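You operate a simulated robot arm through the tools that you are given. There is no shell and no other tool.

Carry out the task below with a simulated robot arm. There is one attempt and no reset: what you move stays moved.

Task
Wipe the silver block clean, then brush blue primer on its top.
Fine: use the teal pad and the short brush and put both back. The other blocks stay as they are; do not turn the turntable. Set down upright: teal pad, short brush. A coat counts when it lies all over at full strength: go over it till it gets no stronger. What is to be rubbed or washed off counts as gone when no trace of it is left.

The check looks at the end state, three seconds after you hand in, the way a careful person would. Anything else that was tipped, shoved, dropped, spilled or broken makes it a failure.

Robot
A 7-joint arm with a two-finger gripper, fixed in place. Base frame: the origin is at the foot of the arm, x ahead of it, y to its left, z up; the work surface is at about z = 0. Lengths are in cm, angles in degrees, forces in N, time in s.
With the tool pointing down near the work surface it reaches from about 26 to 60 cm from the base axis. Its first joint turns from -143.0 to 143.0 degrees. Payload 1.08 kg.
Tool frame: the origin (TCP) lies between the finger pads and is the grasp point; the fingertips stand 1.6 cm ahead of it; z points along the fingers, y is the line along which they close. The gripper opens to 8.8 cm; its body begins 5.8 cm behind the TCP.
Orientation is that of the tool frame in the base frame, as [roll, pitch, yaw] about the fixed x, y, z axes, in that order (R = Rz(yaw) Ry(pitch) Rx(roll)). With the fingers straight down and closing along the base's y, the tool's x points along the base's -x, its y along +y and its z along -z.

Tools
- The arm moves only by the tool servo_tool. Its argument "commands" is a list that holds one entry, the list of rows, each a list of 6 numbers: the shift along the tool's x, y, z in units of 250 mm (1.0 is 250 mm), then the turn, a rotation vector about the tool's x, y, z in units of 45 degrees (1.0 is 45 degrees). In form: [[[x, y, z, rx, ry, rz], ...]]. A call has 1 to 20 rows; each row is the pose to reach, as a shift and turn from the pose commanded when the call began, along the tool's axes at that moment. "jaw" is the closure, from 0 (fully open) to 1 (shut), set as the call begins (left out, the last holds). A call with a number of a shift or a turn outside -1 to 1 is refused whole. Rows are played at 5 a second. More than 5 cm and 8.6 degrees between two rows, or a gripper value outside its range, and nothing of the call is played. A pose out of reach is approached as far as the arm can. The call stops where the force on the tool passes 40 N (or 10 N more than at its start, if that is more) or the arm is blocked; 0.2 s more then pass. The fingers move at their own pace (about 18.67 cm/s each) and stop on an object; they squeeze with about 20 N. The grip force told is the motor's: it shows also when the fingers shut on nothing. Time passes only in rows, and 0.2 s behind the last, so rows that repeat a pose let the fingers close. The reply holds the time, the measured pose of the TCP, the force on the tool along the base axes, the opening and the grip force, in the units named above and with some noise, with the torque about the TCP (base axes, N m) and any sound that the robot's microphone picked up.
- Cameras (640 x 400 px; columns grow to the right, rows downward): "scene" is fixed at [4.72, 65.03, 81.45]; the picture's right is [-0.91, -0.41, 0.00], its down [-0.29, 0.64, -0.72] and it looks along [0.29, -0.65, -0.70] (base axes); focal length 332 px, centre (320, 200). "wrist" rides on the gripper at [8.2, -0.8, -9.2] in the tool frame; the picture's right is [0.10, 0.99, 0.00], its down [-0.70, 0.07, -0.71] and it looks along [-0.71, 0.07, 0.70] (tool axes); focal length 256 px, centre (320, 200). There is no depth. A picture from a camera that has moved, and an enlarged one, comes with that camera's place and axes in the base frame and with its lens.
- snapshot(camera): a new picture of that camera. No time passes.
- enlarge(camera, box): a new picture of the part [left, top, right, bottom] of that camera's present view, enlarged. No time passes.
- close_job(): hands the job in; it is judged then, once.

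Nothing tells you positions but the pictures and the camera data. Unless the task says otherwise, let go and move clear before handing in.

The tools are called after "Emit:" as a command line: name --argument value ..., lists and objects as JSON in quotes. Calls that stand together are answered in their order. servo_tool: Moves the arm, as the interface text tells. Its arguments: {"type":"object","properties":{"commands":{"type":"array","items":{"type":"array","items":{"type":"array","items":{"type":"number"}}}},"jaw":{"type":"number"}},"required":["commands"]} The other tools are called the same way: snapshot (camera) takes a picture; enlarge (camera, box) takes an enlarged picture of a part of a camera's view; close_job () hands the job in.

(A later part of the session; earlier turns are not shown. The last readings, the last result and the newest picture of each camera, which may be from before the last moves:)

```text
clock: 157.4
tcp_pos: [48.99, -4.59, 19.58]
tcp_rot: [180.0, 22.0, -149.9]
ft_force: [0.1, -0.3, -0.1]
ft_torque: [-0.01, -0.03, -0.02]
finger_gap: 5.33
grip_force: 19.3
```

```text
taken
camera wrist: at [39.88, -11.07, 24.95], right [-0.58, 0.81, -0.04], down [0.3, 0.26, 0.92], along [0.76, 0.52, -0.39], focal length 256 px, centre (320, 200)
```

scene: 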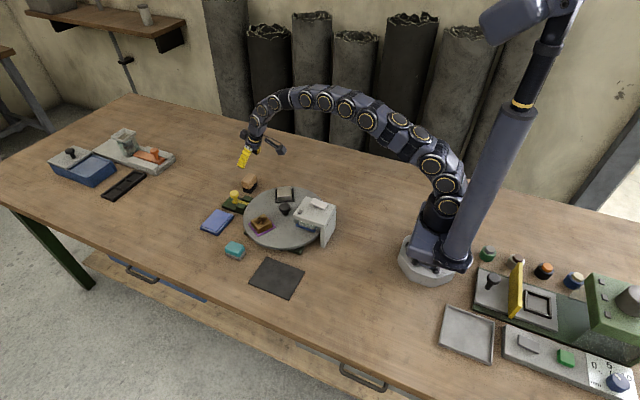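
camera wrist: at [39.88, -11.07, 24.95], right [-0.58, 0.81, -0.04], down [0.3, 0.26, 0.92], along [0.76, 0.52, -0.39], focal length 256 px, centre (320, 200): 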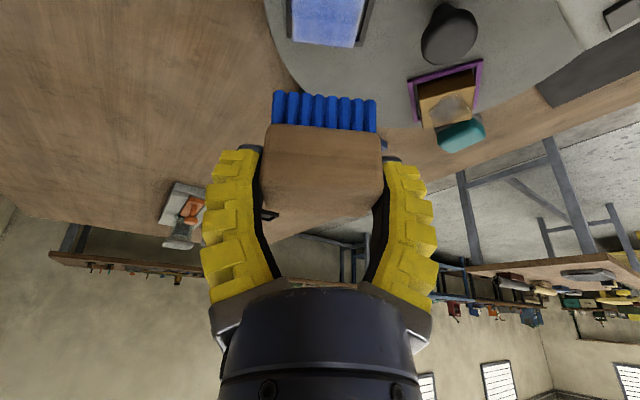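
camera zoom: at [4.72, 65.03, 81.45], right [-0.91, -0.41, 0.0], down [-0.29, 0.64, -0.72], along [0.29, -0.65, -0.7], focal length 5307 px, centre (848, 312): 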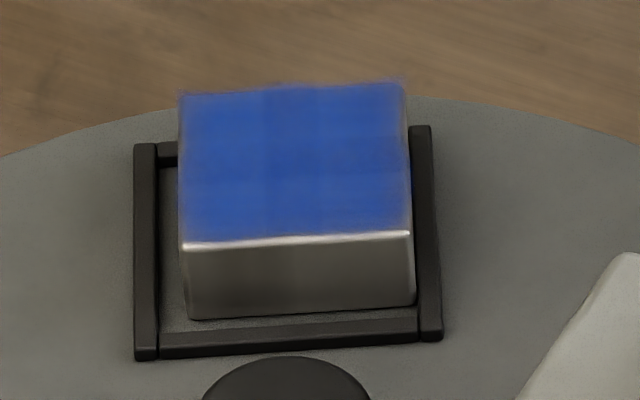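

Mostly uniform; the extreme left/right and back edges are still slightly thin. I'll run more strokes on the outer lanes with a hair more pressure.

Emit:
servo_tool --commands '[[[0.01, 0, 0.08, 0, 0, 0], [0.025, 0, 0.16, 0, 0, 0], [0.045, 0, 0.24, 0, 0, 0], [0.06, -0.004, 0.31, 0, 0, 0], [0.0688, -0.008, 0.3412, 0, 0, 0], [0.0763, -0.008, 0.3597, 0, 0, 0], [0.0763, 0.022, 0.3597, 0, 0, 0], [0.0763, 0.052, 0.3597, 0, 0, 0], [0.0763, 0.022, 0.3597, 0, 0, 0], [0.0763, -0.008, 0.3597, 0, 0, 0], [0.0763, -0.038, 0.3597, 0, 0, 0], [0.0763, -0.068, 0.3597, 0, 0, 0], [0.0763, -0.038, 0.3597, 0, 0, 0], [0.0763, -0.008, 0.3597, 0, 0, 0], [0.0763, 0.022, 0.3597, 0, 0, 0], [0.0763, 0.052, 0.3597, 0, 0, 0], [0.0763, 0.022, 0.3597, 0, 0, 0], [0.0763, -0.008, 0.3597, 0, 0, 0], [0.0763, -0.038, 0.3597, 0, 0, 0], [0.0763, -0.068, 0.3597, 0, 0, 0]]]'

Emit:
servo_tool --commands '[[[0, 0.03, 0, 0, 0, 0], [0, 0.06, 0, 0, 0, 0], [0, 0.09, 0, 0, 0, 0], [0, 0.12, 0, 0, 0, 0], [0, 0.09, 0, 0, 0, 0], [0, 0.06, 0, 0, 0, 0], [0, 0.03, 0, 0, 0, 0], [0, 0, 0, 0, 0, 0], [0, 0.03, 0, 0, 0, 0], [0, 0.06, 0, 0, 0, 0], [0, 0.09, 0, 0, 0, 0], [0, 0.12, 0, 0, 0, 0], [0, 0.09, 0, 0, 0, 0], [0, 0.06, 0, 0, 0, 0]]]'

Emit:
servo_tool --commands '[[[-0.0075, 0, -0.0185, 0, 0, 0], [0.052, 0, -0.0425, 0, 0, 0], [0.1112, 0, -0.0664, 0, 0, 0], [0.1187, 0, -0.0479, 0, 0, 0], [0.1187, 0.03, -0.0479, 0, 0, 0], [0.1187, 0.06, -0.0479, 0, 0, 0], [0.1187, 0.03, -0.0479, 0, 0, 0], [0.1187, 0, -0.0479, 0, 0, 0], [0.1187, -0.03, -0.0479, 0, 0, 0], [0.1187, -0.06, -0.0479, 0, 0, 0], [0.1187, -0.03, -0.0479, 0, 0, 0], [0.1187, 0, -0.0479, 0, 0, 0], [0.1187, 0.03, -0.0479, 0, 0, 0], [0.1187, 0.06, -0.0479, 0, 0, 0], [0.1187, 0.03, -0.0479, 0, 0, 0], [0.1187, 0, -0.0479, 0, 0, 0], [0.1187, -0.03, -0.0479, 0, 0, 0], [0.1187, -0.06, -0.0479, 0, 0, 0], [0.1187, -0.03, -0.0479, 0, 0, 0], [0.1187, 0, -0.0479, 0, 0, 0]]]'

Emit:
enlarge --camera "wrist" --box '[220, 0, 420, 200]'

Emit:
enlarge --camera "scene" --box '[276, 182, 298, 204]'

```text
clock: 161.6
tcp_pos: [51.19, -5.37, 10.51]
tcp_rot: [180.0, 22.0, -150.0]
ft_force: [-0.5, -0.6, -0.4]
ft_torque: [-0.02, -0.01, 0.01]
finger_gap: 5.34
grip_force: 20.4
```

```text
clock: 164.6
tcp_pos: [50.38, -3.98, 10.55]
tcp_rot: [179.9, 22.0, -149.9]
ft_force: [-0.8, 0.5, -0.2]
ft_torque: [-0.01, 0.01, 0.01]
finger_gap: 5.32
grip_force: 19.6
```

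```text
clock: 168.8
tcp_pos: [47.82, -5.54, 10.61]
tcp_rot: [180.0, 22.1, -149.9]
ft_force: [0.9, -0.1, 0.8]
ft_torque: [0.03, -0.01, 0.0]
finger_gap: 5.33
grip_force: 20.1
```

```text
2.00 times, centred on (320, 100) of wrist
camera zoom: at [38.66, -11.97, 15.9], right [-0.58, 0.81, -0.04], down [0.3, 0.25, 0.92], along [0.76, 0.52, -0.39], focal length 512 px, centre (320, 400)
```

zoom: 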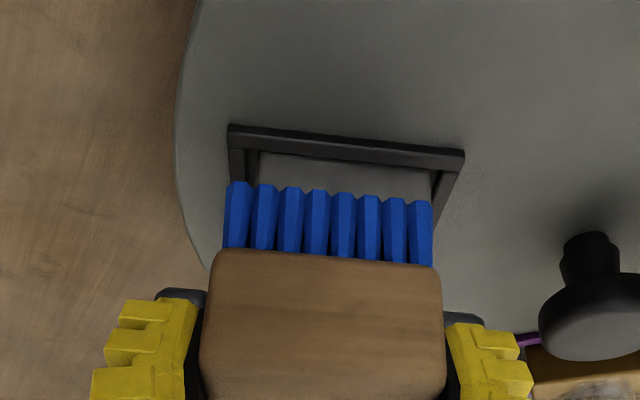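

```text
16.00 times, centred on (287, 193) of scene
camera zoom: at [4.72, 65.03, 81.45], right [-0.91, -0.41, 0.0], down [-0.29, 0.64, -0.72], along [0.29, -0.65, -0.7], focal length 5307 px, centre (848, 312)
```

zoom: 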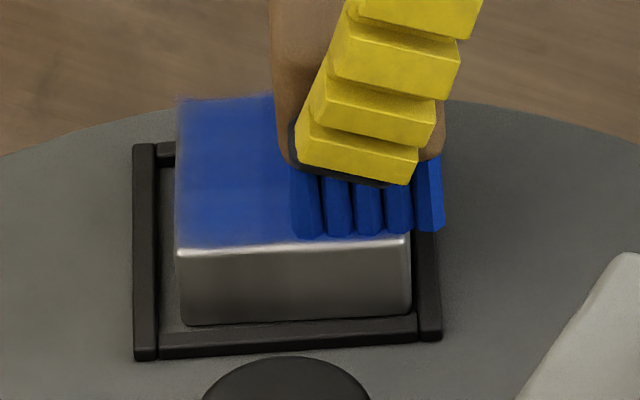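

The force was nearly zero in these strokes, so the brush has crept up slightly. I'll lower a little to find contact again.

Emit:
servo_tool --commands '[[[0.0012, 0, 0.003, 0, 0, 0], [0.0012, 0, 0.003, 0, 0, 0]]]'

Emit:
servo_tool --commands '[[[0.0009, 0, 0.0022, 0, 0, 0], [0.0009, 0, 0.0022, 0, 0, 0]]]'

```text
clock: 169.4
tcp_pos: [47.84, -5.52, 10.5]
tcp_rot: [-179.8, 22.1, -150.0]
ft_force: [0.4, -1.8, 10.2]
ft_torque: [-0.01, 0.08, -0.02]
finger_gap: 5.36
grip_force: 20.2
```

```text
clock: 170.0
tcp_pos: [47.94, -5.54, 10.47]
tcp_rot: [-179.9, 22.2, -150.0]
ft_force: [0.3, 1.8, 20.1]
ft_torque: [0.02, 0.02, -0.05]
finger_gap: 5.39
grip_force: 19.8
```

Contact found (10 N, then 20 N). Backing off a hair and stroking the near lane.

Emit:
servo_tool --commands '[[[-0.0012, 0, -0.003, 0, 0, 0], [-0.0012, 0.03, -0.003, 0, 0, 0], [-0.0012, 0.06, -0.003, 0, 0, 0], [-0.0012, 0.03, -0.003, 0, 0, 0], [-0.0012, 0, -0.003, 0, 0, 0], [-0.0012, -0.03, -0.003, 0, 0, 0], [-0.0012, -0.06, -0.003, 0, 0, 0], [-0.0012, -0.03, -0.003, 0, 0, 0], [-0.0012, 0, -0.003, 0, 0, 0], [-0.0012, 0.03, -0.003, 0, 0, 0], [-0.0012, 0.06, -0.003, 0, 0, 0], [-0.0012, 0.03, -0.003, 0, 0, 0], [-0.0012, 0, -0.003, 0, 0, 0], [-0.0012, -0.03, -0.003, 0, 0, 0], [-0.0012, -0.06, -0.003, 0, 0, 0], [-0.0012, -0.03, -0.003, 0, 0, 0], [-0.0012, 0, -0.003, 0, 0, 0]]]'

Emit:
servo_tool --commands '[[[-0.0075, 0, -0.0185, 0, 0, 0], [-0.067, 0, 0.0055, 0, 0, 0], [-0.1262, 0, 0.0294, 0, 0, 0], [-0.1187, 0, 0.0479, 0, 0, 0], [-0.1187, 0, 0.0479, 0, 0, 0]]]'

```text
clock: 173.6
tcp_pos: [47.72, -5.67, 10.46]
tcp_rot: [-179.9, 22.1, -150.1]
ft_force: [-0.2, -0.1, -1.7]
ft_torque: [0.02, 0.0, 0.03]
finger_gap: 5.39
grip_force: 20.1
```

```text
clock: 174.8
tcp_pos: [50.57, -3.82, 10.47]
tcp_rot: [-179.9, 22.0, -149.9]
ft_force: [0.4, -0.1, -1.1]
ft_torque: [0.01, 0.01, 0.01]
finger_gap: 5.4
grip_force: 19.9
```

Emit:
servo_tool --commands '[[[0.0008, 0, 0.0019, 0, 0, 0], [0.0008, 0, 0.0019, 0, 0, 0]]]'

Emit:
servo_tool --commands '[[[0.0006, 0, 0.0015, 0, 0, 0], [0.0006, 0, 0.0015, 0, 0, 0]]]'

```text
clock: 175.4
tcp_pos: [50.62, -4.02, 10.38]
tcp_rot: [180.0, 22.0, -149.9]
ft_force: [-0.2, 0.7, 0.4]
ft_torque: [0.03, -0.01, -0.01]
finger_gap: 5.38
grip_force: 19.6
```

```text
clock: 176.0
tcp_pos: [50.55, -4.02, 10.37]
tcp_rot: [-180.0, 22.0, -149.9]
ft_force: [-0.3, 1.1, 0.3]
ft_torque: [0.01, 0.02, -0.02]
finger_gap: 5.4
grip_force: 20.0
```

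Emit:
servo_tool --commands '[[[0.0008, 0, 0.0019, 0, 0, 0], [0.0008, 0, 0.0019, 0, 0, 0]]]'

Emit:
enlarge --camera "wrist" --box '[220, 0, 420, 200]'

Emit:
enlarge --camera "scene" --box '[260, 160, 320, 210]'

```text
clock: 176.6
tcp_pos: [50.64, -4.05, 10.4]
tcp_rot: [-179.9, 22.1, -150.0]
ft_force: [0.4, 1.2, 7.9]
ft_torque: [0.21, 0.23, 0.01]
finger_gap: 5.4
grip_force: 20.4
```

```text
2.00 times, centred on (320, 100) of wrist
camera zoom: at [41.41, -10.32, 15.72], right [-0.58, 0.81, -0.04], down [0.29, 0.25, 0.92], along [0.76, 0.52, -0.39], focal length 512 px, centre (320, 400)
```

zoom: 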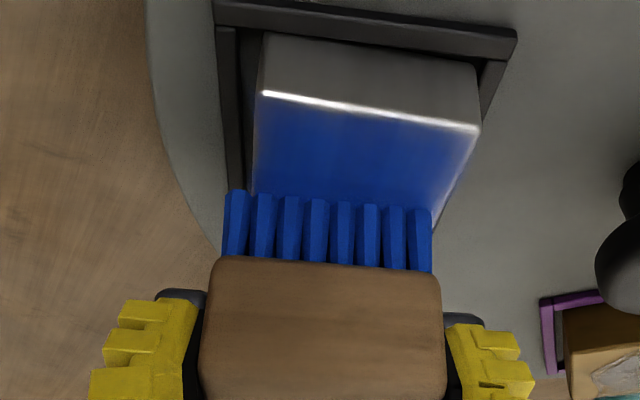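

```text
8.00 times, centred on (290, 185) of scene
camera zoom: at [4.72, 65.03, 81.45], right [-0.91, -0.41, 0.0], down [-0.29, 0.64, -0.72], along [0.29, -0.65, -0.7], focal length 2654 px, centre (560, 320)
```

zoom: 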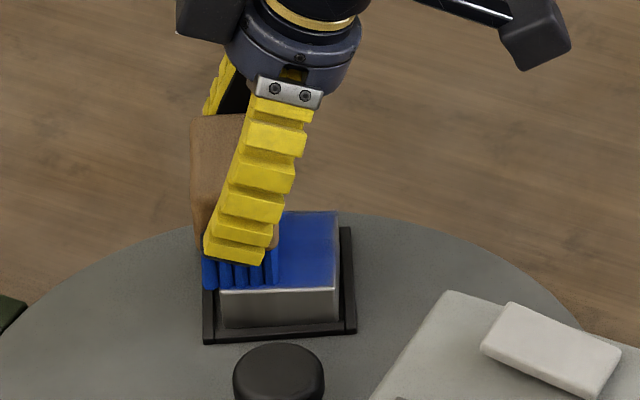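

Good contact at ~8 N on the far lane. Stroking.

Emit:
servo_tool --commands '[[[0, 0.03, 0, 0, 0, 0], [0, 0.06, 0, 0, 0, 0], [0, 0.03, 0, 0, 0, 0], [0, 0, 0, 0, 0, 0], [0, -0.03, 0, 0, 0, 0], [0, -0.06, 0, 0, 0, 0], [0, -0.03, 0, 0, 0, 0], [0, 0, 0, 0, 0, 0], [0, 0.03, 0, 0, 0, 0], [0, 0.06, 0, 0, 0, 0], [0, 0.03, 0, 0, 0, 0], [0, 0, 0, 0, 0, 0], [0, -0.03, 0, 0, 0, 0], [0, -0.06, 0, 0, 0, 0], [0, -0.03, 0, 0, 0, 0], [0, 0, 0, 0, 0, 0]]]'

Emit:
servo_tool --commands '[[[-0.0075, 0, -0.0185, 0, 0, 0], [-0.03, 0, -0.0742, 0, 0, 0], [-0.06, 0, -0.1484, 0, 0, 0], [-0.09, 0, -0.2226, 0, 0, 0], [-0.12, 0, -0.2968, 0, 0, 0], [-0.12, 0, -0.2968, 0, 0, 0]]]'

Emit:
enlarge --camera "scene" --box '[276, 182, 298, 204]'

Emit:
enlarge --camera "wrist" --box '[220, 0, 420, 130]'

```text
clock: 180.0
tcp_pos: [50.56, -4.01, 10.25]
tcp_rot: [-180.0, 22.0, -149.9]
ft_force: [2.1, -2.1, 1.5]
ft_torque: [-0.02, 0.01, 0.06]
finger_gap: 5.43
grip_force: 20.1
```

```text
clock: 181.4
tcp_pos: [50.52, -4.06, 18.44]
tcp_rot: [-180.0, 21.9, -149.9]
ft_force: [-0.2, 0.5, -0.8]
ft_torque: [0.01, 0.02, -0.02]
finger_gap: 5.45
grip_force: 20.5
```

```text
16.00 times, centred on (287, 193) of scene
camera zoom: at [4.72, 65.03, 81.45], right [-0.91, -0.41, 0.0], down [-0.29, 0.64, -0.72], along [0.29, -0.65, -0.7], focal length 5307 px, centre (848, 312)
```

zoom: 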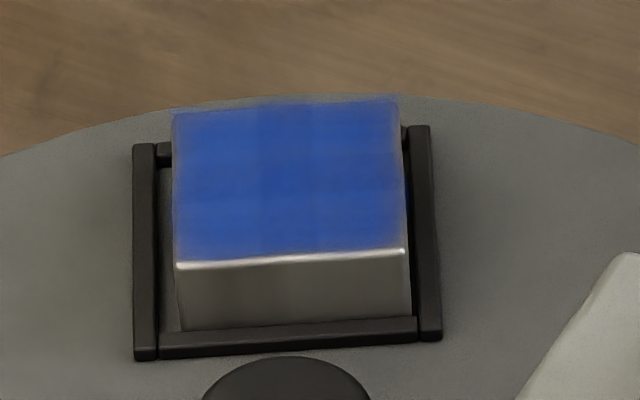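

```text
3.08 times, centred on (320, 65) of wrist
camera zoom: at [41.36, -10.41, 23.73], right [-0.58, 0.81, -0.04], down [0.3, 0.26, 0.92], along [0.76, 0.52, -0.39], focal length 788 px, centre (320, 615)
```

zoom: 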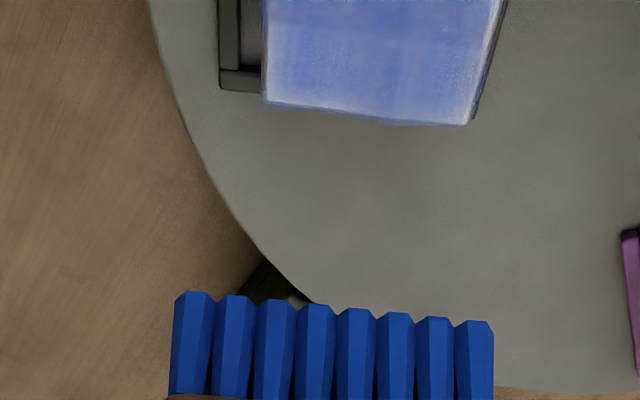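

Slight unevenness remains (centre a bit deeper than the outer columns). I'll go down again on the far lane with confirmed contact and give it more passes.

Emit:
servo_tool --commands '[[[0.03, 0.004, 0.0742, 0, 0, 0], [0.06, 0.008, 0.1484, 0, 0, 0], [0.09, 0.01, 0.2226, 0, 0, 0], [0.1125, 0.01, 0.2783, 0, 0, 0], [0.1185, 0.01, 0.2931, 0, 0, 0], [0.12, 0.01, 0.2968, 0, 0, 0], [0.12, 0.01, 0.2968, 0, 0, 0]]]'

```text
clock: 183.0
tcp_pos: [50.43, -3.98, 10.37]
tcp_rot: [180.0, 21.9, -149.9]
ft_force: [-0.5, -0.2, 0.1]
ft_torque: [0.01, -0.02, -0.01]
finger_gap: 5.45
grip_force: 20.0
```

Emit:
servo_tool --commands '[[[0.0008, 0, 0.0019, 0, 0, 0], [0.0008, 0, 0.0019, 0, 0, 0]]]'

Emit:
servo_tool --commands '[[[0.0008, 0, 0.0019, 0, 0, 0], [0.0008, 0, 0.0019, 0, 0, 0]]]'

```text
clock: 183.6
tcp_pos: [50.46, -3.78, 10.34]
tcp_rot: [180.0, 22.1, -149.8]
ft_force: [-0.6, 1.5, 3.6]
ft_torque: [0.03, 0.11, -0.03]
finger_gap: 5.42
grip_force: 19.8
```

```text
clock: 184.2
tcp_pos: [50.52, -3.81, 10.26]
tcp_rot: [-179.9, 22.3, -149.9]
ft_force: [-1.4, 2.5, 15.7]
ft_torque: [0.02, 0.23, -0.09]
finger_gap: 5.43
grip_force: 19.7
```

Emit:
servo_tool --commands '[[[-0.0004, 0, -0.001, 0, 0, 0], [-0.0004, 0.03, -0.001, 0, 0, 0], [-0.0004, 0.06, -0.001, 0, 0, 0], [-0.0004, 0.03, -0.001, 0, 0, 0], [-0.0004, 0, -0.001, 0, 0, 0], [-0.0004, -0.03, -0.001, 0, 0, 0], [-0.0004, -0.06, -0.001, 0, 0, 0], [-0.0004, -0.03, -0.001, 0, 0, 0], [-0.0004, 0, -0.001, 0, 0, 0], [-0.0004, 0.03, -0.001, 0, 0, 0], [-0.0004, 0.06, -0.001, 0, 0, 0], [-0.0004, 0.03, -0.001, 0, 0, 0], [-0.0004, 0, -0.001, 0, 0, 0], [-0.0004, -0.03, -0.001, 0, 0, 0], [-0.0004, -0.06, -0.001, 0, 0, 0], [-0.0004, -0.03, -0.001, 0, 0, 0], [-0.0004, 0, -0.001, 0, 0, 0]]]'

Emit:
servo_tool --commands '[[[-0.0075, 0, -0.0185, 0, 0, 0], [0.052, 0, -0.0425, 0, 0, 0], [0.1112, 0, -0.0664, 0, 0, 0], [0.1187, 0, -0.0479, 0, 0, 0], [0.1187, 0, -0.0479, 0, 0, 0]]]'

Emit:
enlarge --camera "scene" --box '[276, 182, 298, 204]'

```text
clock: 187.8
tcp_pos: [50.43, -3.89, 10.32]
tcp_rot: [-179.9, 21.9, -150.1]
ft_force: [1.1, -1.8, 2.8]
ft_torque: [-0.03, -0.04, 0.01]
finger_gap: 5.47
grip_force: 20.4
```

```text
clock: 189.0
tcp_pos: [47.67, -5.35, 10.21]
tcp_rot: [180.0, 22.0, -149.9]
ft_force: [-1.7, 1.0, 2.5]
ft_torque: [0.13, 0.07, 0.02]
finger_gap: 5.48
grip_force: 20.0
```

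```text
16.00 times, centred on (287, 193) of scene
camera zoom: at [4.72, 65.03, 81.45], right [-0.91, -0.41, 0.0], down [-0.29, 0.64, -0.72], along [0.29, -0.65, -0.7], focal length 5307 px, centre (848, 312)
```

zoom: 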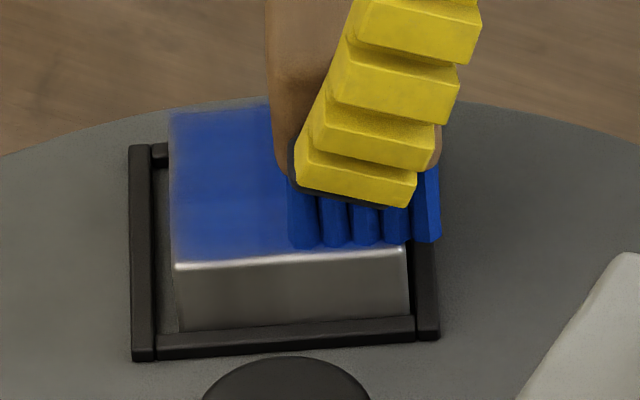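

Near lane now in contact at 2.5 N; stroking with a hair more pressure.

Emit:
servo_tool --commands '[[[0.0004, 0, 0.001, 0, 0, 0], [0.0004, 0.03, 0.001, 0, 0, 0], [0.0004, 0.06, 0.001, 0, 0, 0], [0.0004, 0.03, 0.001, 0, 0, 0], [0.0004, 0, 0.001, 0, 0, 0], [0.0004, -0.03, 0.001, 0, 0, 0], [0.0004, -0.06, 0.001, 0, 0, 0], [0.0004, -0.03, 0.001, 0, 0, 0], [0.0004, 0, 0.001, 0, 0, 0], [0.0004, 0.03, 0.001, 0, 0, 0], [0.0004, 0.06, 0.001, 0, 0, 0], [0.0004, 0.03, 0.001, 0, 0, 0], [0.0004, 0, 0.001, 0, 0, 0], [0.0004, -0.03, 0.001, 0, 0, 0], [0.0004, -0.06, 0.001, 0, 0, 0], [0.0004, -0.03, 0.001, 0, 0, 0], [0.0004, 0, 0.001, 0, 0, 0]]]'

Emit:
servo_tool --commands '[[[-0.0075, 0, -0.0185, 0, 0, 0], [-0.0372, 0, -0.0065, 0, 0, 0], [-0.0672, 0, 0.0056, 0, 0, 0], [-0.0597, 0, 0.0241, 0, 0, 0], [-0.0597, 0.03, 0.0241, 0, 0, 0], [-0.0597, 0.06, 0.0241, 0, 0, 0], [-0.0597, 0.03, 0.0241, 0, 0, 0], [-0.0597, 0, 0.0241, 0, 0, 0], [-0.0597, -0.03, 0.0241, 0, 0, 0], [-0.0597, -0.06, 0.0241, 0, 0, 0], [-0.0597, -0.03, 0.0241, 0, 0, 0], [-0.0597, 0, 0.0241, 0, 0, 0]]]'

Emit:
servo_tool --commands '[[[-0.0075, 0, -0.0185, 0, 0, 0], [-0.03, 0, -0.0742, 0, 0, 0], [-0.06, 0, -0.1484, 0, 0, 0], [-0.09, 0, -0.2226, 0, 0, 0], [-0.12, 0, -0.2968, 0, 0, 0], [-0.12, 0, -0.2968, 0, 0, 0]]]'

Emit:
enlarge --camera "scene" --box '[276, 182, 298, 204]'

Emit:
snapshot --camera "wrist"

```text
clock: 192.6
tcp_pos: [47.57, -5.37, 10.03]
tcp_rot: [180.0, 22.0, -150.0]
ft_force: [1.5, -2.7, 3.8]
ft_torque: [-0.04, 0.05, 0.03]
finger_gap: 5.49
grip_force: 20.4
```

```text
clock: 195.2
tcp_pos: [49.16, -4.61, 10.21]
tcp_rot: [-179.9, 22.0, -150.0]
ft_force: [-0.2, 0.2, -1.2]
ft_torque: [-0.01, -0.05, 0.01]
finger_gap: 5.48
grip_force: 19.9
```

```text
clock: 196.6
tcp_pos: [48.97, -4.62, 18.16]
tcp_rot: [-180.0, 22.0, -149.9]
ft_force: [-0.8, 0.8, -0.7]
ft_torque: [0.0, -0.01, -0.01]
finger_gap: 5.49
grip_force: 20.3
```

```text
16.00 times, centred on (287, 193) of scene
camera zoom: at [4.72, 65.03, 81.45], right [-0.91, -0.41, 0.0], down [-0.29, 0.64, -0.72], along [0.29, -0.65, -0.7], focal length 5307 px, centre (848, 312)
```

zoom: 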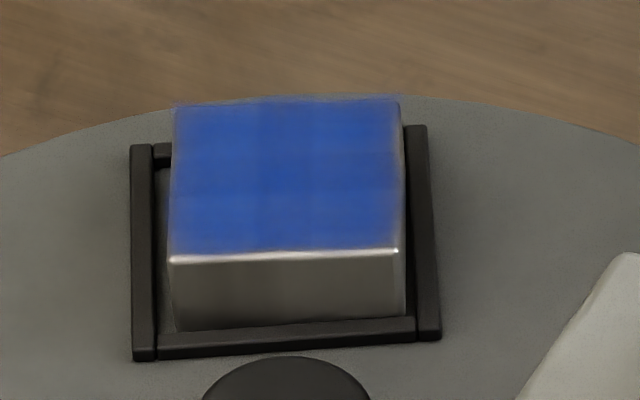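

```text
taken
camera wrist: at [39.88, -10.93, 23.55], right [-0.58, 0.81, -0.04], down [0.3, 0.26, 0.92], along [0.76, 0.52, -0.39], focal length 256 px, centre (320, 200)
```

wrist: 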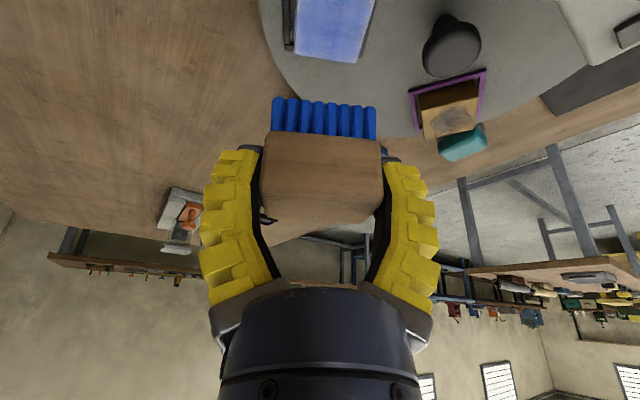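

The left column has deepened. I'll shift the view back to see the whole top from the wrist camera.

Emit:
servo_tool --commands '[[[0.05, 0, -0.02, 0, 0, 0], [0.1, 0, -0.04, 0, 0, 0], [0.1484, 0, -0.06, 0, 0, 0], [0.1484, 0, -0.06, 0, 0, 0]]]'

Emit:
enlarge --camera "wrist" --box '[260, 0, 400, 110]'

Emit:
enlarge --camera "scene" --box '[276, 182, 298, 204]'

```text
clock: 197.6
tcp_pos: [45.51, -6.53, 18.1]
tcp_rot: [-179.9, 22.0, -150.0]
ft_force: [0.3, -0.1, -0.5]
ft_torque: [0.01, -0.01, 0.0]
finger_gap: 5.51
grip_force: 19.5
```

```text
3.64 times, centred on (330, 55) of wrist
camera zoom: at [36.44, -12.93, 23.51], right [-0.58, 0.81, -0.04], down [0.3, 0.26, 0.92], along [0.76, 0.52, -0.39], focal length 931 px, centre (284, 727)
```

zoom: 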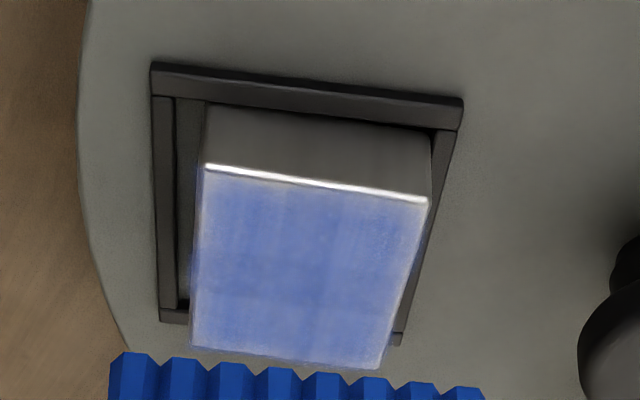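

```text
16.00 times, centred on (287, 193) of scene
camera zoom: at [4.72, 65.03, 81.45], right [-0.91, -0.41, 0.0], down [-0.29, 0.64, -0.72], along [0.29, -0.65, -0.7], focal length 5307 px, centre (848, 312)
```

zoom: 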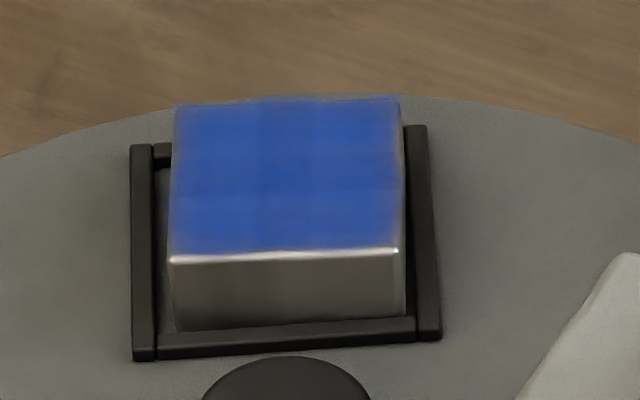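

Coverage is nearly uniform. To be sure it's at full strength I'll reload once more and repeat all lanes, then compare.

Emit:
servo_tool --commands '[[[-0.05, -0.02, 0.005, 0.05, 0, 0.1236], [-0.11, -0.042, 0.025, 0.1, 0, 0.2472], [-0.17, -0.065, 0.05, 0.15, 0, 0.3709], [-0.23, -0.088, 0.07, 0.2, 0, 0.4945], [-0.29, -0.11, 0.095, 0.2497, 0, 0.6181], [-0.35, -0.134, 0.115, 0.2497, 0, 0.6181], [-0.41, -0.157, 0.138, 0.2497, 0, 0.6181], [-0.4525, -0.1738, 0.1535, 0.2497, 0, 0.6181], [-0.4525, -0.1738, 0.1535, 0.2497, 0, 0.6181]]]'

Emit:
servo_tool --commands '[[[-0.03, 0.07, 0.015, 0, 0, 0], [-0.06, 0.16, 0.03, 0, 0, 0], [-0.09, 0.25, 0.05, 0, 0, 0], [-0.12, 0.35, 0.08, 0, 0, 0], [-0.145, 0.45, 0.12, 0, 0, 0], [-0.17, 0.55, 0.17, 0, 0, 0], [-0.19, 0.63, 0.22, 0, 0, 0], [-0.1997, 0.672, 0.2532, 0, 0, 0], [-0.1997, 0.672, 0.2532, 0, 0, 0]]]'

Emit:
servo_tool --commands '[[[0.03, 0, 0.075, 0, 0, 0], [0.065, 0, 0.16, 0, 0, 0], [0.1, 0, 0.247, 0, 0, 0], [0.121, 0, 0.299, 0, 0, 0], [0.1348, 0, 0.3338, 0, 0, 0], [0.1348, 0, 0.3338, 0, 0, 0]]]'

Emit:
enlarge --camera "scene" --box '[180, 160, 270, 250]'

```text
clock: 199.6
tcp_pos: [57.97, -4.41, 18.92]
tcp_rot: [-180.0, 21.9, -179.8]
ft_force: [0.3, 0.3, -0.5]
ft_torque: [0.0, 0.0, -0.02]
finger_gap: 5.5
grip_force: 19.7
```

```text
clock: 201.6
tcp_pos: [64.97, 12.5, 14.9]
tcp_rot: [180.0, 22.1, -180.0]
ft_force: [0.0, 0.4, -0.3]
ft_torque: [-0.01, -0.05, 0.05]
finger_gap: 5.46
grip_force: 20.1
```

```text
clock: 203.0
tcp_pos: [64.98, 12.46, 5.84]
tcp_rot: [-180.0, 22.0, -179.9]
ft_force: [-0.4, 1.1, -1.0]
ft_torque: [0.0, 0.02, 0.01]
finger_gap: 5.46
grip_force: 20.4
```

```text
4.44 times, centred on (225, 205) of scene
camera zoom: at [4.72, 65.03, 81.45], right [-0.91, -0.41, 0.0], down [-0.29, 0.64, -0.72], along [0.29, -0.65, -0.7], focal length 1474 px, centre (742, 178)
```

zoom: 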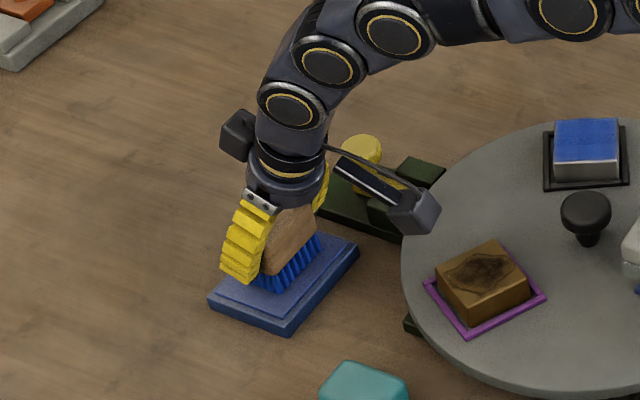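

Emit:
servo_tool --commands '[[[0.003, 0, 0.0074, 0, 0, 0], [0.0042, 0, 0.0104, 0, 0, 0], [0.0042, 0, 0.0104, 0, 0, 0]]]'

Emit:
servo_tool --commands '[[[0.0012, 0, 0.003, 0, 0, 0], [0.0012, 0, 0.003, 0, 0, 0]]]'

```text
clock: 203.8
tcp_pos: [65.11, 12.47, 5.63]
tcp_rot: [179.9, 22.0, -179.9]
ft_force: [0.0, -0.6, -1.0]
ft_torque: [0.04, 0.03, 0.0]
finger_gap: 5.47
grip_force: 20.0
```

```text
clock: 204.4
tcp_pos: [65.03, 12.48, 5.53]
tcp_rot: [180.0, 22.2, -179.9]
ft_force: [-1.6, 0.7, 2.9]
ft_torque: [0.05, 0.08, 0.02]
finger_gap: 5.46
grip_force: 20.3
```

Emit:
servo_tool --commands '[[[0.0005, 0, 0.0012, 0, 0, 0], [0.0005, 0.02, 0.0012, 0, 0, 0], [0.0005, 0.04, 0.0012, 0, 0, 0], [0.0005, 0.02, 0.0012, 0, 0, 0], [0.0005, 0, 0.0012, 0, 0, 0], [0.0005, -0.02, 0.0012, 0, 0, 0], [0.0005, -0.04, 0.0012, 0, 0, 0], [0.0005, -0.02, 0.0012, 0, 0, 0], [0.0005, 0, 0.0012, 0, 0, 0]]]'

Emit:
servo_tool --commands '[[[-0.015, 0, -0.037, 0, 0, 0], [-0.045, 0, -0.111, 0, 0, 0], [-0.075, 0, -0.185, 0, 0, 0], [-0.105, 0, -0.26, 0, 0, 0], [-0.1407, 0, -0.3483, 0, 0, 0], [-0.1407, 0, -0.3483, 0, 0, 0]]]'

Emit:
servo_tool --commands '[[[-0.01, -0.02, -0.06, 0, 0, 0], [0.01, -0.1, -0.1, 0, 0, 0], [0.04, -0.2, -0.14, 0, 0, 0], [0.07, -0.3, -0.17, 0, 0, 0], [0.1, -0.4, -0.2, 0, 0, 0], [0.13, -0.5, -0.22, 0, 0, 0], [0.165, -0.6, -0.24, 0, 0, 0], [0.1997, -0.672, -0.2532, 0, 0, 0], [0.1997, -0.672, -0.2532, 0, 0, 0]]]'

Emit:
servo_tool --commands '[[[0.05, 0, 0, -0.05, 0, -0.1236], [0.1, 0, 0.005, -0.1, 0, -0.2472], [0.16, 0, 0.01, -0.15, 0, -0.3709], [0.22, -0.001, 0.02, -0.2, 0, -0.4945], [0.28, -0.002, 0.03, -0.2497, 0, -0.6181], [0.34, -0.002, 0.04, -0.2497, 0, -0.6181], [0.3987, -0.002, 0.0546, -0.2497, 0, -0.6181], [0.3987, -0.002, 0.0546, -0.2497, 0, -0.6181]]]'

Emit:
snapshot --camera "wrist"

Emit:
enlarge --camera "scene" --box '[260, 160, 320, 210]'

```text
clock: 206.4
tcp_pos: [65.12, 12.2, 5.49]
tcp_rot: [-179.8, 22.2, 179.9]
ft_force: [1.3, -5.0, 6.2]
ft_torque: [-0.02, 0.02, 0.02]
finger_gap: 5.46
grip_force: 19.7
```

```text
clock: 207.8
tcp_pos: [65.26, 12.42, 14.94]
tcp_rot: [-180.0, 22.0, -179.9]
ft_force: [-0.1, 0.4, -0.7]
ft_torque: [0.0, 0.0, -0.03]
finger_gap: 5.46
grip_force: 19.8
```

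```text
clock: 209.8
tcp_pos: [58.23, -4.46, 18.65]
tcp_rot: [179.9, 22.0, -179.9]
ft_force: [0.0, 0.1, -1.1]
ft_torque: [0.02, 0.04, 0.01]
finger_gap: 5.47
grip_force: 20.6
```

```text
clock: 211.6
tcp_pos: [49.31, -4.35, 13.63]
tcp_rot: [-179.9, 22.0, -149.9]
ft_force: [-0.5, -0.1, -0.7]
ft_torque: [-0.02, 0.01, 0.03]
finger_gap: 5.44
grip_force: 20.1
```

```text
taken
camera wrist: at [40.24, -10.73, 19.14], right [-0.58, 0.81, -0.04], down [0.3, 0.26, 0.92], along [0.76, 0.52, -0.39], focal length 256 px, centre (320, 200)
```

wrist: 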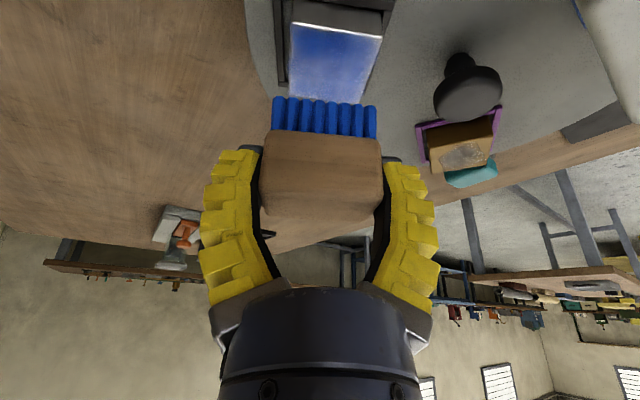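

```text
8.00 times, centred on (290, 185) of scene
camera zoom: at [4.72, 65.03, 81.45], right [-0.91, -0.41, 0.0], down [-0.29, 0.64, -0.72], along [0.29, -0.65, -0.7], focal length 2654 px, centre (560, 320)
```

zoom: 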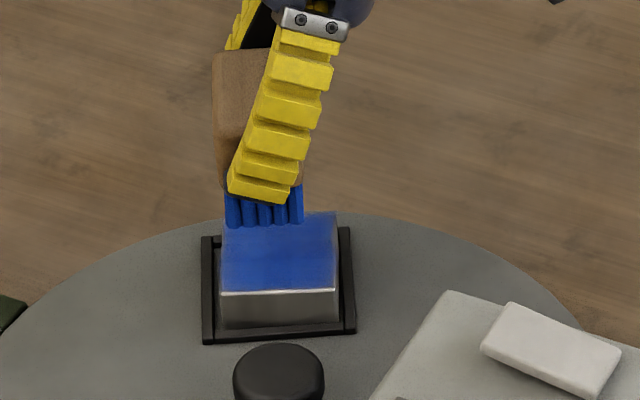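

The brush has also crept ~0.5 cm toward the far side in the grip; I'll offset the lanes for that. Descending on the far lane.

Emit:
servo_tool --commands '[[[0.004, 0, 0.035, 0, 0, 0], [0.009, 0, 0.075, 0, 0, 0], [0.0149, 0, 0.1277, 0, 0, 0], [0.0224, 0, 0.1462, 0, 0, 0], [0.0224, 0, 0.1462, 0, 0, 0]]]'

Emit:
servo_tool --commands '[[[0.0008, 0, 0.0019, 0, 0, 0], [0.0008, 0, 0.0019, 0, 0, 0]]]'

```text
clock: 212.8
tcp_pos: [50.06, -3.89, 10.33]
tcp_rot: [180.0, 21.9, -149.8]
ft_force: [0.6, 0.3, -1.4]
ft_torque: [0.02, 0.0, 0.0]
finger_gap: 5.45
grip_force: 20.0
```

```text
clock: 213.4
tcp_pos: [50.14, -3.93, 10.34]
tcp_rot: [-179.9, 22.1, -149.9]
ft_force: [0.7, 0.8, 3.4]
ft_torque: [-0.02, 0.05, -0.01]
finger_gap: 5.46
grip_force: 20.0
```

Contact at 3.4 N. Strokes on the far lane, then near lane.

Emit:
servo_tool --commands '[[[0.0004, 0, 0.001, 0, 0, 0], [0.0004, 0.03, 0.001, 0, 0, 0], [0.0004, 0.06, 0.001, 0, 0, 0], [0.0004, 0.03, 0.001, 0, 0, 0], [0.0004, 0, 0.001, 0, 0, 0], [0.0004, -0.03, 0.001, 0, 0, 0], [0.0004, -0.06, 0.001, 0, 0, 0], [0.0004, -0.03, 0.001, 0, 0, 0], [0.0004, 0, 0.001, 0, 0, 0], [0.0004, 0.03, 0.001, 0, 0, 0], [0.0004, 0.06, 0.001, 0, 0, 0], [0.0004, 0.03, 0.001, 0, 0, 0], [0.0004, 0, 0.001, 0, 0, 0], [0.0004, -0.03, 0.001, 0, 0, 0], [0.0004, -0.06, 0.001, 0, 0, 0], [0.0004, -0.03, 0.001, 0, 0, 0], [0.0004, 0, 0.001, 0, 0, 0]]]'

Emit:
servo_tool --commands '[[[-0.0075, 0, -0.0185, 0, 0, 0], [0.052, 0, -0.0425, 0, 0, 0], [0.1038, 0, -0.0634, 0, 0, 0], [0.1113, 0, -0.0449, 0, 0, 0], [0.1113, 0, -0.0449, 0, 0, 0]]]'

```text
clock: 217.0
tcp_pos: [50.04, -4.03, 10.38]
tcp_rot: [-179.9, 22.0, -149.9]
ft_force: [0.1, 0.5, -0.3]
ft_torque: [0.01, 0.02, 0.0]
finger_gap: 5.52
grip_force: 20.0
```

```text
clock: 218.2
tcp_pos: [47.52, -5.4, 10.14]
tcp_rot: [-180.0, 22.0, -149.9]
ft_force: [-0.4, 0.0, -0.8]
ft_torque: [-0.04, 0.02, 0.01]
finger_gap: 5.51
grip_force: 20.4
```

Emit:
servo_tool --commands '[[[0.0009, 0, 0.0022, 0, 0, 0], [0.0009, 0, 0.0022, 0, 0, 0]]]'

Emit:
servo_tool --commands '[[[0.0006, 0, 0.0015, 0, 0, 0], [0.0006, 0, 0.0015, 0, 0, 0]]]'

```text
clock: 218.8
tcp_pos: [47.48, -5.6, 10.08]
tcp_rot: [180.0, 22.1, -149.9]
ft_force: [0.2, 0.3, 0.7]
ft_torque: [0.09, 0.06, 0.01]
finger_gap: 5.5
grip_force: 19.9
```

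```text
clock: 219.4
tcp_pos: [47.52, -5.54, 10.19]
tcp_rot: [-179.9, 22.1, -149.9]
ft_force: [-2.2, 2.0, 12.2]
ft_torque: [0.14, 0.12, 0.03]
finger_gap: 5.5
grip_force: 20.0
```

Contact on the near lane. Strokes with a very slight downward ramp to keep contact.

Emit:
servo_tool --commands '[[[-0.0003, 0, -0.0007, 0, 0, 0], [-0.0003, 0.03, -0.0007, 0, 0, 0], [-0.0002, 0.06, -0.0005, 0, 0, 0], [-0.0001, 0.03, -0.0003, 0, 0, 0], [0, 0, 0, 0, 0, 0], [0.0001, -0.03, 0.0002, 0, 0, 0], [0.0002, -0.06, 0.0004, 0, 0, 0], [0.0003, -0.03, 0.0006, 0, 0, 0], [0.0004, 0, 0.0008, 0, 0, 0], [0.0005, 0.03, 0.0011, 0, 0, 0], [0.0006, 0.06, 0.0014, 0, 0, 0], [0.0007, 0.03, 0.0017, 0, 0, 0], [0.0008, 0, 0.002, 0, 0, 0], [0.0009, -0.03, 0.0022, 0, 0, 0], [0.001, -0.06, 0.0024, 0, 0, 0], [0.0011, -0.03, 0.0026, 0, 0, 0], [0.0012, 0, 0.0028, 0, 0, 0]]]'

Emit:
servo_tool --commands '[[[-0.0075, 0, -0.0185, 0, 0, 0], [-0.0352, 0, -0.0073, 0, 0, 0], [-0.0631, 0, 0.004, 0, 0, 0], [-0.0556, 0, 0.0225, 0, 0, 0], [-0.0556, 0, 0.0225, 0, 0, 0]]]'

```text
clock: 223.0
tcp_pos: [47.42, -5.47, 9.97]
tcp_rot: [180.0, 21.9, -150.0]
ft_force: [0.5, -0.5, -0.7]
ft_torque: [-0.03, 0.01, 0.02]
finger_gap: 5.64
grip_force: 19.8
```

```text
clock: 224.2
tcp_pos: [48.68, -4.77, 10.02]
tcp_rot: [179.9, 22.0, -150.0]
ft_force: [-0.1, -1.0, -0.3]
ft_torque: [0.03, 0.02, -0.01]
finger_gap: 5.62
grip_force: 19.3
```

Emit:
servo_tool --commands '[[[-0.0075, 0, -0.0185, 0, 0, 0], [-0.03, 0, -0.0742, 0, 0, 0], [-0.06, 0, -0.1484, 0, 0, 0], [-0.09, 0, -0.2226, 0, 0, 0], [-0.12, 0, -0.2968, 0, 0, 0], [-0.12, 0, -0.2968, 0, 0, 0]]]'

Emit:
snapshot --camera "wrist"

Emit:
enlarge --camera "scene" --box '[276, 182, 298, 204]'

Emit:
enlarge --camera "scene" --box '[250, 120, 330, 210]'

```text
clock: 225.6
tcp_pos: [48.77, -4.71, 18.08]
tcp_rot: [-179.9, 22.0, -149.9]
ft_force: [-0.5, 0.2, -1.4]
ft_torque: [-0.01, -0.01, 0.01]
finger_gap: 5.62
grip_force: 19.5
```

```text
taken
camera wrist: at [39.65, -11.04, 23.42], right [-0.58, 0.81, -0.04], down [0.3, 0.26, 0.92], along [0.76, 0.52, -0.39], focal length 256 px, centre (320, 200)
```

wrist: 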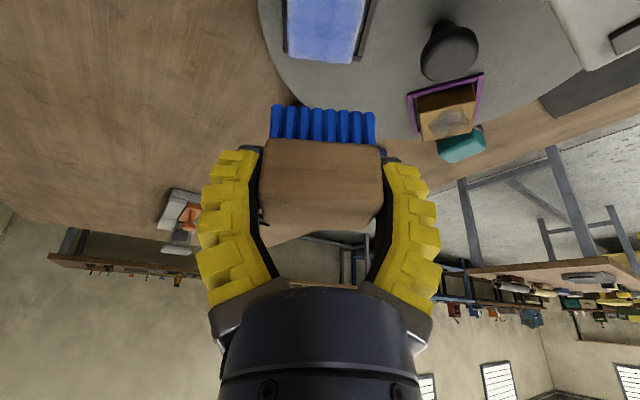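

```text
16.00 times, centred on (287, 193) of scene
camera zoom: at [4.72, 65.03, 81.45], right [-0.91, -0.41, 0.0], down [-0.29, 0.64, -0.72], along [0.29, -0.65, -0.7], focal length 5307 px, centre (848, 312)
```

zoom: 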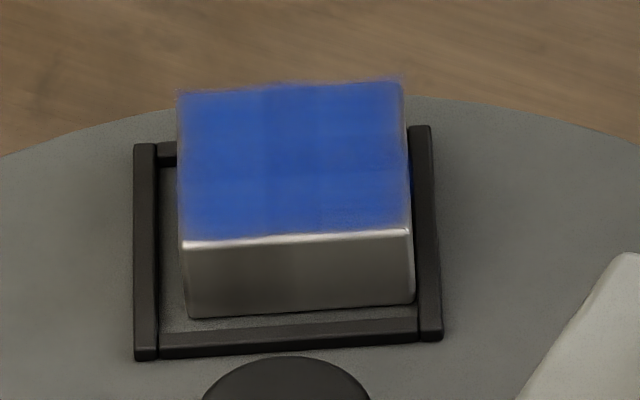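

```text
4.44 times, centred on (290, 165) of scene
camera zoom: at [4.72, 65.03, 81.45], right [-0.91, -0.41, 0.0], down [-0.29, 0.64, -0.72], along [0.29, -0.65, -0.7], focal length 1474 px, centre (453, 356)
```

zoom: 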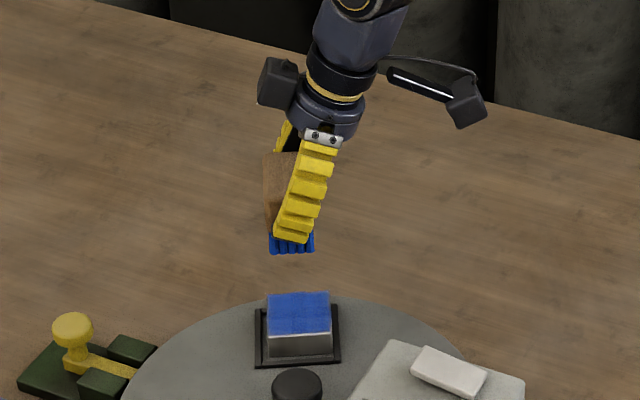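

The columns now match well. I'll check from the same wrist viewpoint as before for comparison.

Emit:
servo_tool --commands '[[[0.05, 0, -0.02, 0, 0, 0], [0.1, 0, -0.04, 0, 0, 0], [0.1484, 0, -0.06, 0, 0, 0], [0.1484, 0, -0.06, 0, 0, 0]]]'

Emit:
enlarge --camera "wrist" --box '[260, 0, 400, 110]'

Emit:
enlarge --camera "scene" --box '[279, 183, 295, 199]'

```text
clock: 226.6
tcp_pos: [45.3, -6.7, 18.04]
tcp_rot: [-180.0, 22.1, -149.8]
ft_force: [0.5, 0.1, -0.6]
ft_torque: [0.01, 0.01, 0.03]
finger_gap: 5.64
grip_force: 20.2
```

```text
3.64 times, centred on (330, 55) of wrist
camera zoom: at [36.2, -13.08, 23.41], right [-0.58, 0.81, -0.04], down [0.3, 0.26, 0.92], along [0.76, 0.52, -0.39], focal length 931 px, centre (284, 727)
```

zoom: 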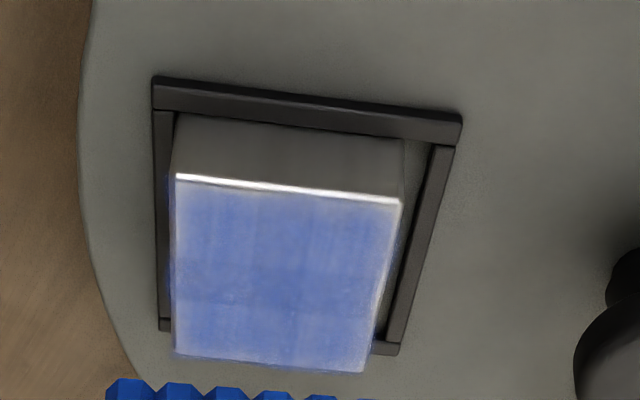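

```text
16.00 times, centred on (287, 191) of scene
camera zoom: at [4.72, 65.03, 81.45], right [-0.91, -0.41, 0.0], down [-0.29, 0.64, -0.72], along [0.29, -0.65, -0.7], focal length 5307 px, centre (848, 344)
```

zoom: 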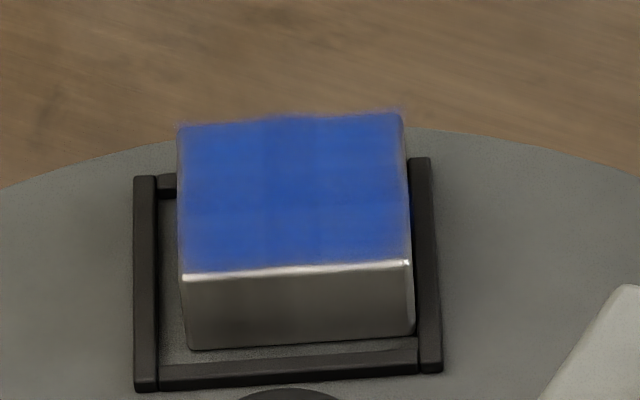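

A faint cell pattern suggests not every area is at full strength yet, and the brush has slid ~0.5 cm in the grip. I'll set the brush down upright at its home, regrip it properly, and then finish the coat.

Emit:
servo_tool --commands '[[[-0.06, -0.035, 0.024, 0.04, 0, 0.099], [-0.13, -0.078, 0.052, 0.08, 0, 0.198], [-0.2, -0.12, 0.08, 0.125, 0, 0.309], [-0.27, -0.164, 0.109, 0.167, 0, 0.413], [-0.34, -0.207, 0.137, 0.208, 0, 0.515], [-0.41, -0.25, 0.165, 0.2497, 0, 0.6181], [-0.48, -0.294, 0.194, 0.2497, 0, 0.6181], [-0.55, -0.337, 0.222, 0.2497, 0, 0.6181], [-0.6232, -0.3823, 0.2518, 0.2497, 0, 0.6181], [-0.6232, -0.3823, 0.2518, 0.2497, 0, 0.6181]]]'

Emit:
snapshot --camera "wrist"

Emit:
enlarge --camera "scene" --box '[215, 120, 315, 220]'

```text
clock: 228.8
tcp_pos: [64.7, -6.48, 17.96]
tcp_rot: [-180.0, 22.0, -179.9]
ft_force: [0.7, 0.0, -0.2]
ft_torque: [0.02, 0.01, 0.02]
finger_gap: 5.62
grip_force: 20.0
```

```text
taken
camera wrist: at [53.7, -7.42, 23.28], right [-0.1, 0.99, -0.04], down [0.38, 0.07, 0.92], along [0.92, 0.07, -0.39], focal length 256 px, centre (320, 200)
```

wrist: 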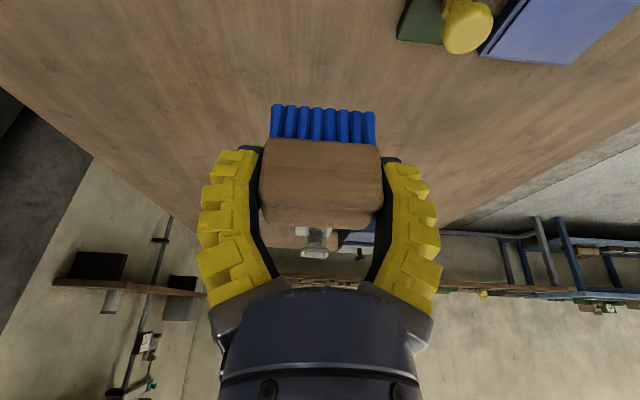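

```text
4.00 times, centred on (265, 170) of scene
camera zoom: at [4.72, 65.03, 81.45], right [-0.91, -0.41, 0.0], down [-0.29, 0.64, -0.72], along [0.29, -0.65, -0.7], focal length 1327 px, centre (540, 320)
```

zoom: 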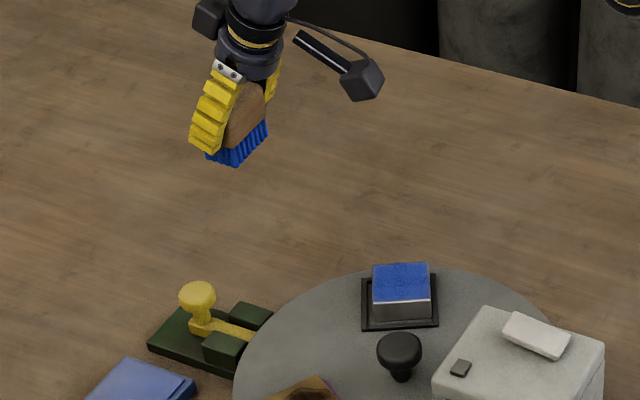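

The brush is over its home. Descending to just above the table.

Emit:
servo_tool --commands '[[[0.03, 0, 0.075, 0, 0, 0], [0.07, 0, 0.175, 0, 0, 0], [0.11, 0, 0.275, 0, 0, 0], [0.15, 0, 0.372, 0, 0, 0], [0.18, 0, 0.446, 0, 0, 0], [0.2, 0, 0.4955, 0, 0, 0], [0.2057, 0, 0.5092, 0, 0, 0], [0.2057, 0, 0.5092, 0, 0, 0]]]'

Emit:
servo_tool --commands '[[[0.003, 0, 0.0074, 0, 0, 0], [0.006, 0, 0.0148, 0, 0, 0], [0.006, 0, 0.0148, 0, 0, 0]]]'

```text
clock: 230.6
tcp_pos: [64.68, -6.5, 4.29]
tcp_rot: [-180.0, 22.0, -180.0]
ft_force: [0.0, 0.1, -1.3]
ft_torque: [0.02, 0.0, 0.01]
finger_gap: 5.6
grip_force: 20.2
```

```text
clock: 231.4
tcp_pos: [64.69, -6.6, 3.86]
tcp_rot: [180.0, 22.1, -179.9]
ft_force: [0.6, 0.7, -0.7]
ft_torque: [0.03, -0.02, 0.05]
finger_gap: 5.6
grip_force: 20.3
```

Emit:
servo_tool --commands '[[[0.0015, 0, 0.0037, 0, 0, 0], [0.003, 0, 0.0074, 0, 0, 0], [0.003, 0, 0.0074, 0, 0, 0]]]'

Emit:
servo_tool --commands '[[[0.0015, 0, 0.0037, 0, 0, 0], [0.0015, 0, 0.0037, 0, 0, 0]]]'

```text
clock: 232.2
tcp_pos: [64.69, -6.71, 3.66]
tcp_rot: [180.0, 22.0, -179.9]
ft_force: [0.3, 0.8, -0.2]
ft_torque: [0.0, 0.0, 0.03]
finger_gap: 5.6
grip_force: 19.5
```

```text
clock: 232.8
tcp_pos: [64.64, -6.59, 3.6]
tcp_rot: [180.0, 22.0, -179.9]
ft_force: [-0.3, -0.6, -0.8]
ft_torque: [0.0, 0.03, -0.03]
finger_gap: 5.62
grip_force: 19.7
```

Emit:
servo_tool --commands '[[[0.0015, 0, 0.0037, 0, 0, 0], [0.0015, 0, 0.0037, 0, 0, 0]]]'

Emit:
servo_tool --commands '[[[0.0012, 0, 0.003, 0, 0, 0], [0.0012, 0, 0.003, 0, 0, 0]]]'

```text
clock: 233.4
tcp_pos: [64.73, -6.62, 3.71]
tcp_rot: [180.0, 22.1, -179.9]
ft_force: [-3.6, -0.1, 6.5]
ft_torque: [0.21, 0.15, 0.02]
finger_gap: 5.59
grip_force: 20.1
```

```text
clock: 234.0
tcp_pos: [64.78, -6.53, 3.62]
tcp_rot: [179.9, 22.3, 179.9]
ft_force: [-1.5, 0.3, 12.8]
ft_torque: [0.33, 0.19, 0.03]
finger_gap: 5.58
grip_force: 20.0
```

On the table. Opening the fingers to let the brush stand.

Emit:
servo_tool --commands '[[[-0.0012, 0, -0.003, 0, 0, 0], [-0.0012, 0, -0.003, 0, 0, 0], [-0.0012, 0, -0.003, 0, 0, 0]]]' --jaw 0.12

Emit:
snapshot --camera "wrist"

Emit:
enlarge --camera "scene" --box '[225, 140, 305, 220]'

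```text
clock: 234.8
tcp_pos: [64.64, -6.59, 3.51]
tcp_rot: [180.0, 22.1, -179.8]
ft_force: [-0.2, -0.9, -0.5]
ft_torque: [0.02, 0.02, 0.0]
finger_gap: 7.91
grip_force: 1.6
```

```text
taken
camera wrist: at [53.58, -7.57, 8.84], right [-0.1, 0.99, -0.04], down [0.38, 0.07, 0.92], along [0.92, 0.07, -0.39], focal length 256 px, centre (320, 200)
```

wrist: 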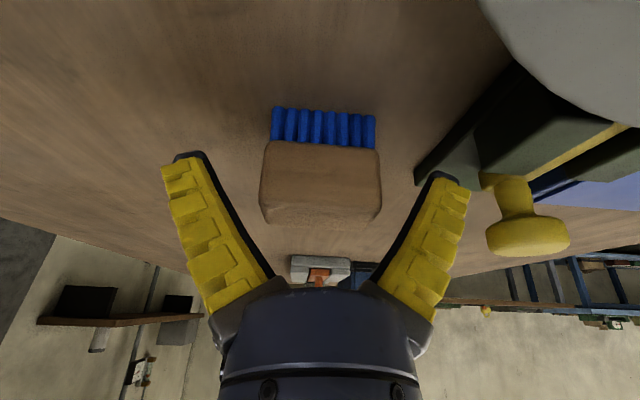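

```text
5.00 times, centred on (265, 180) of scene
camera zoom: at [4.72, 65.03, 81.45], right [-0.91, -0.41, 0.0], down [-0.29, 0.64, -0.72], along [0.29, -0.65, -0.7], focal length 1658 px, centre (595, 300)
```

zoom: 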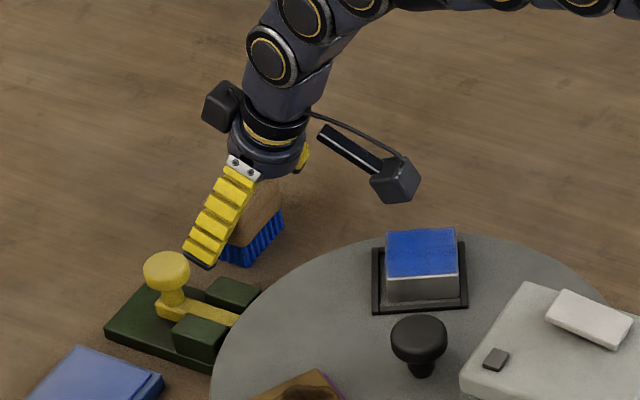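

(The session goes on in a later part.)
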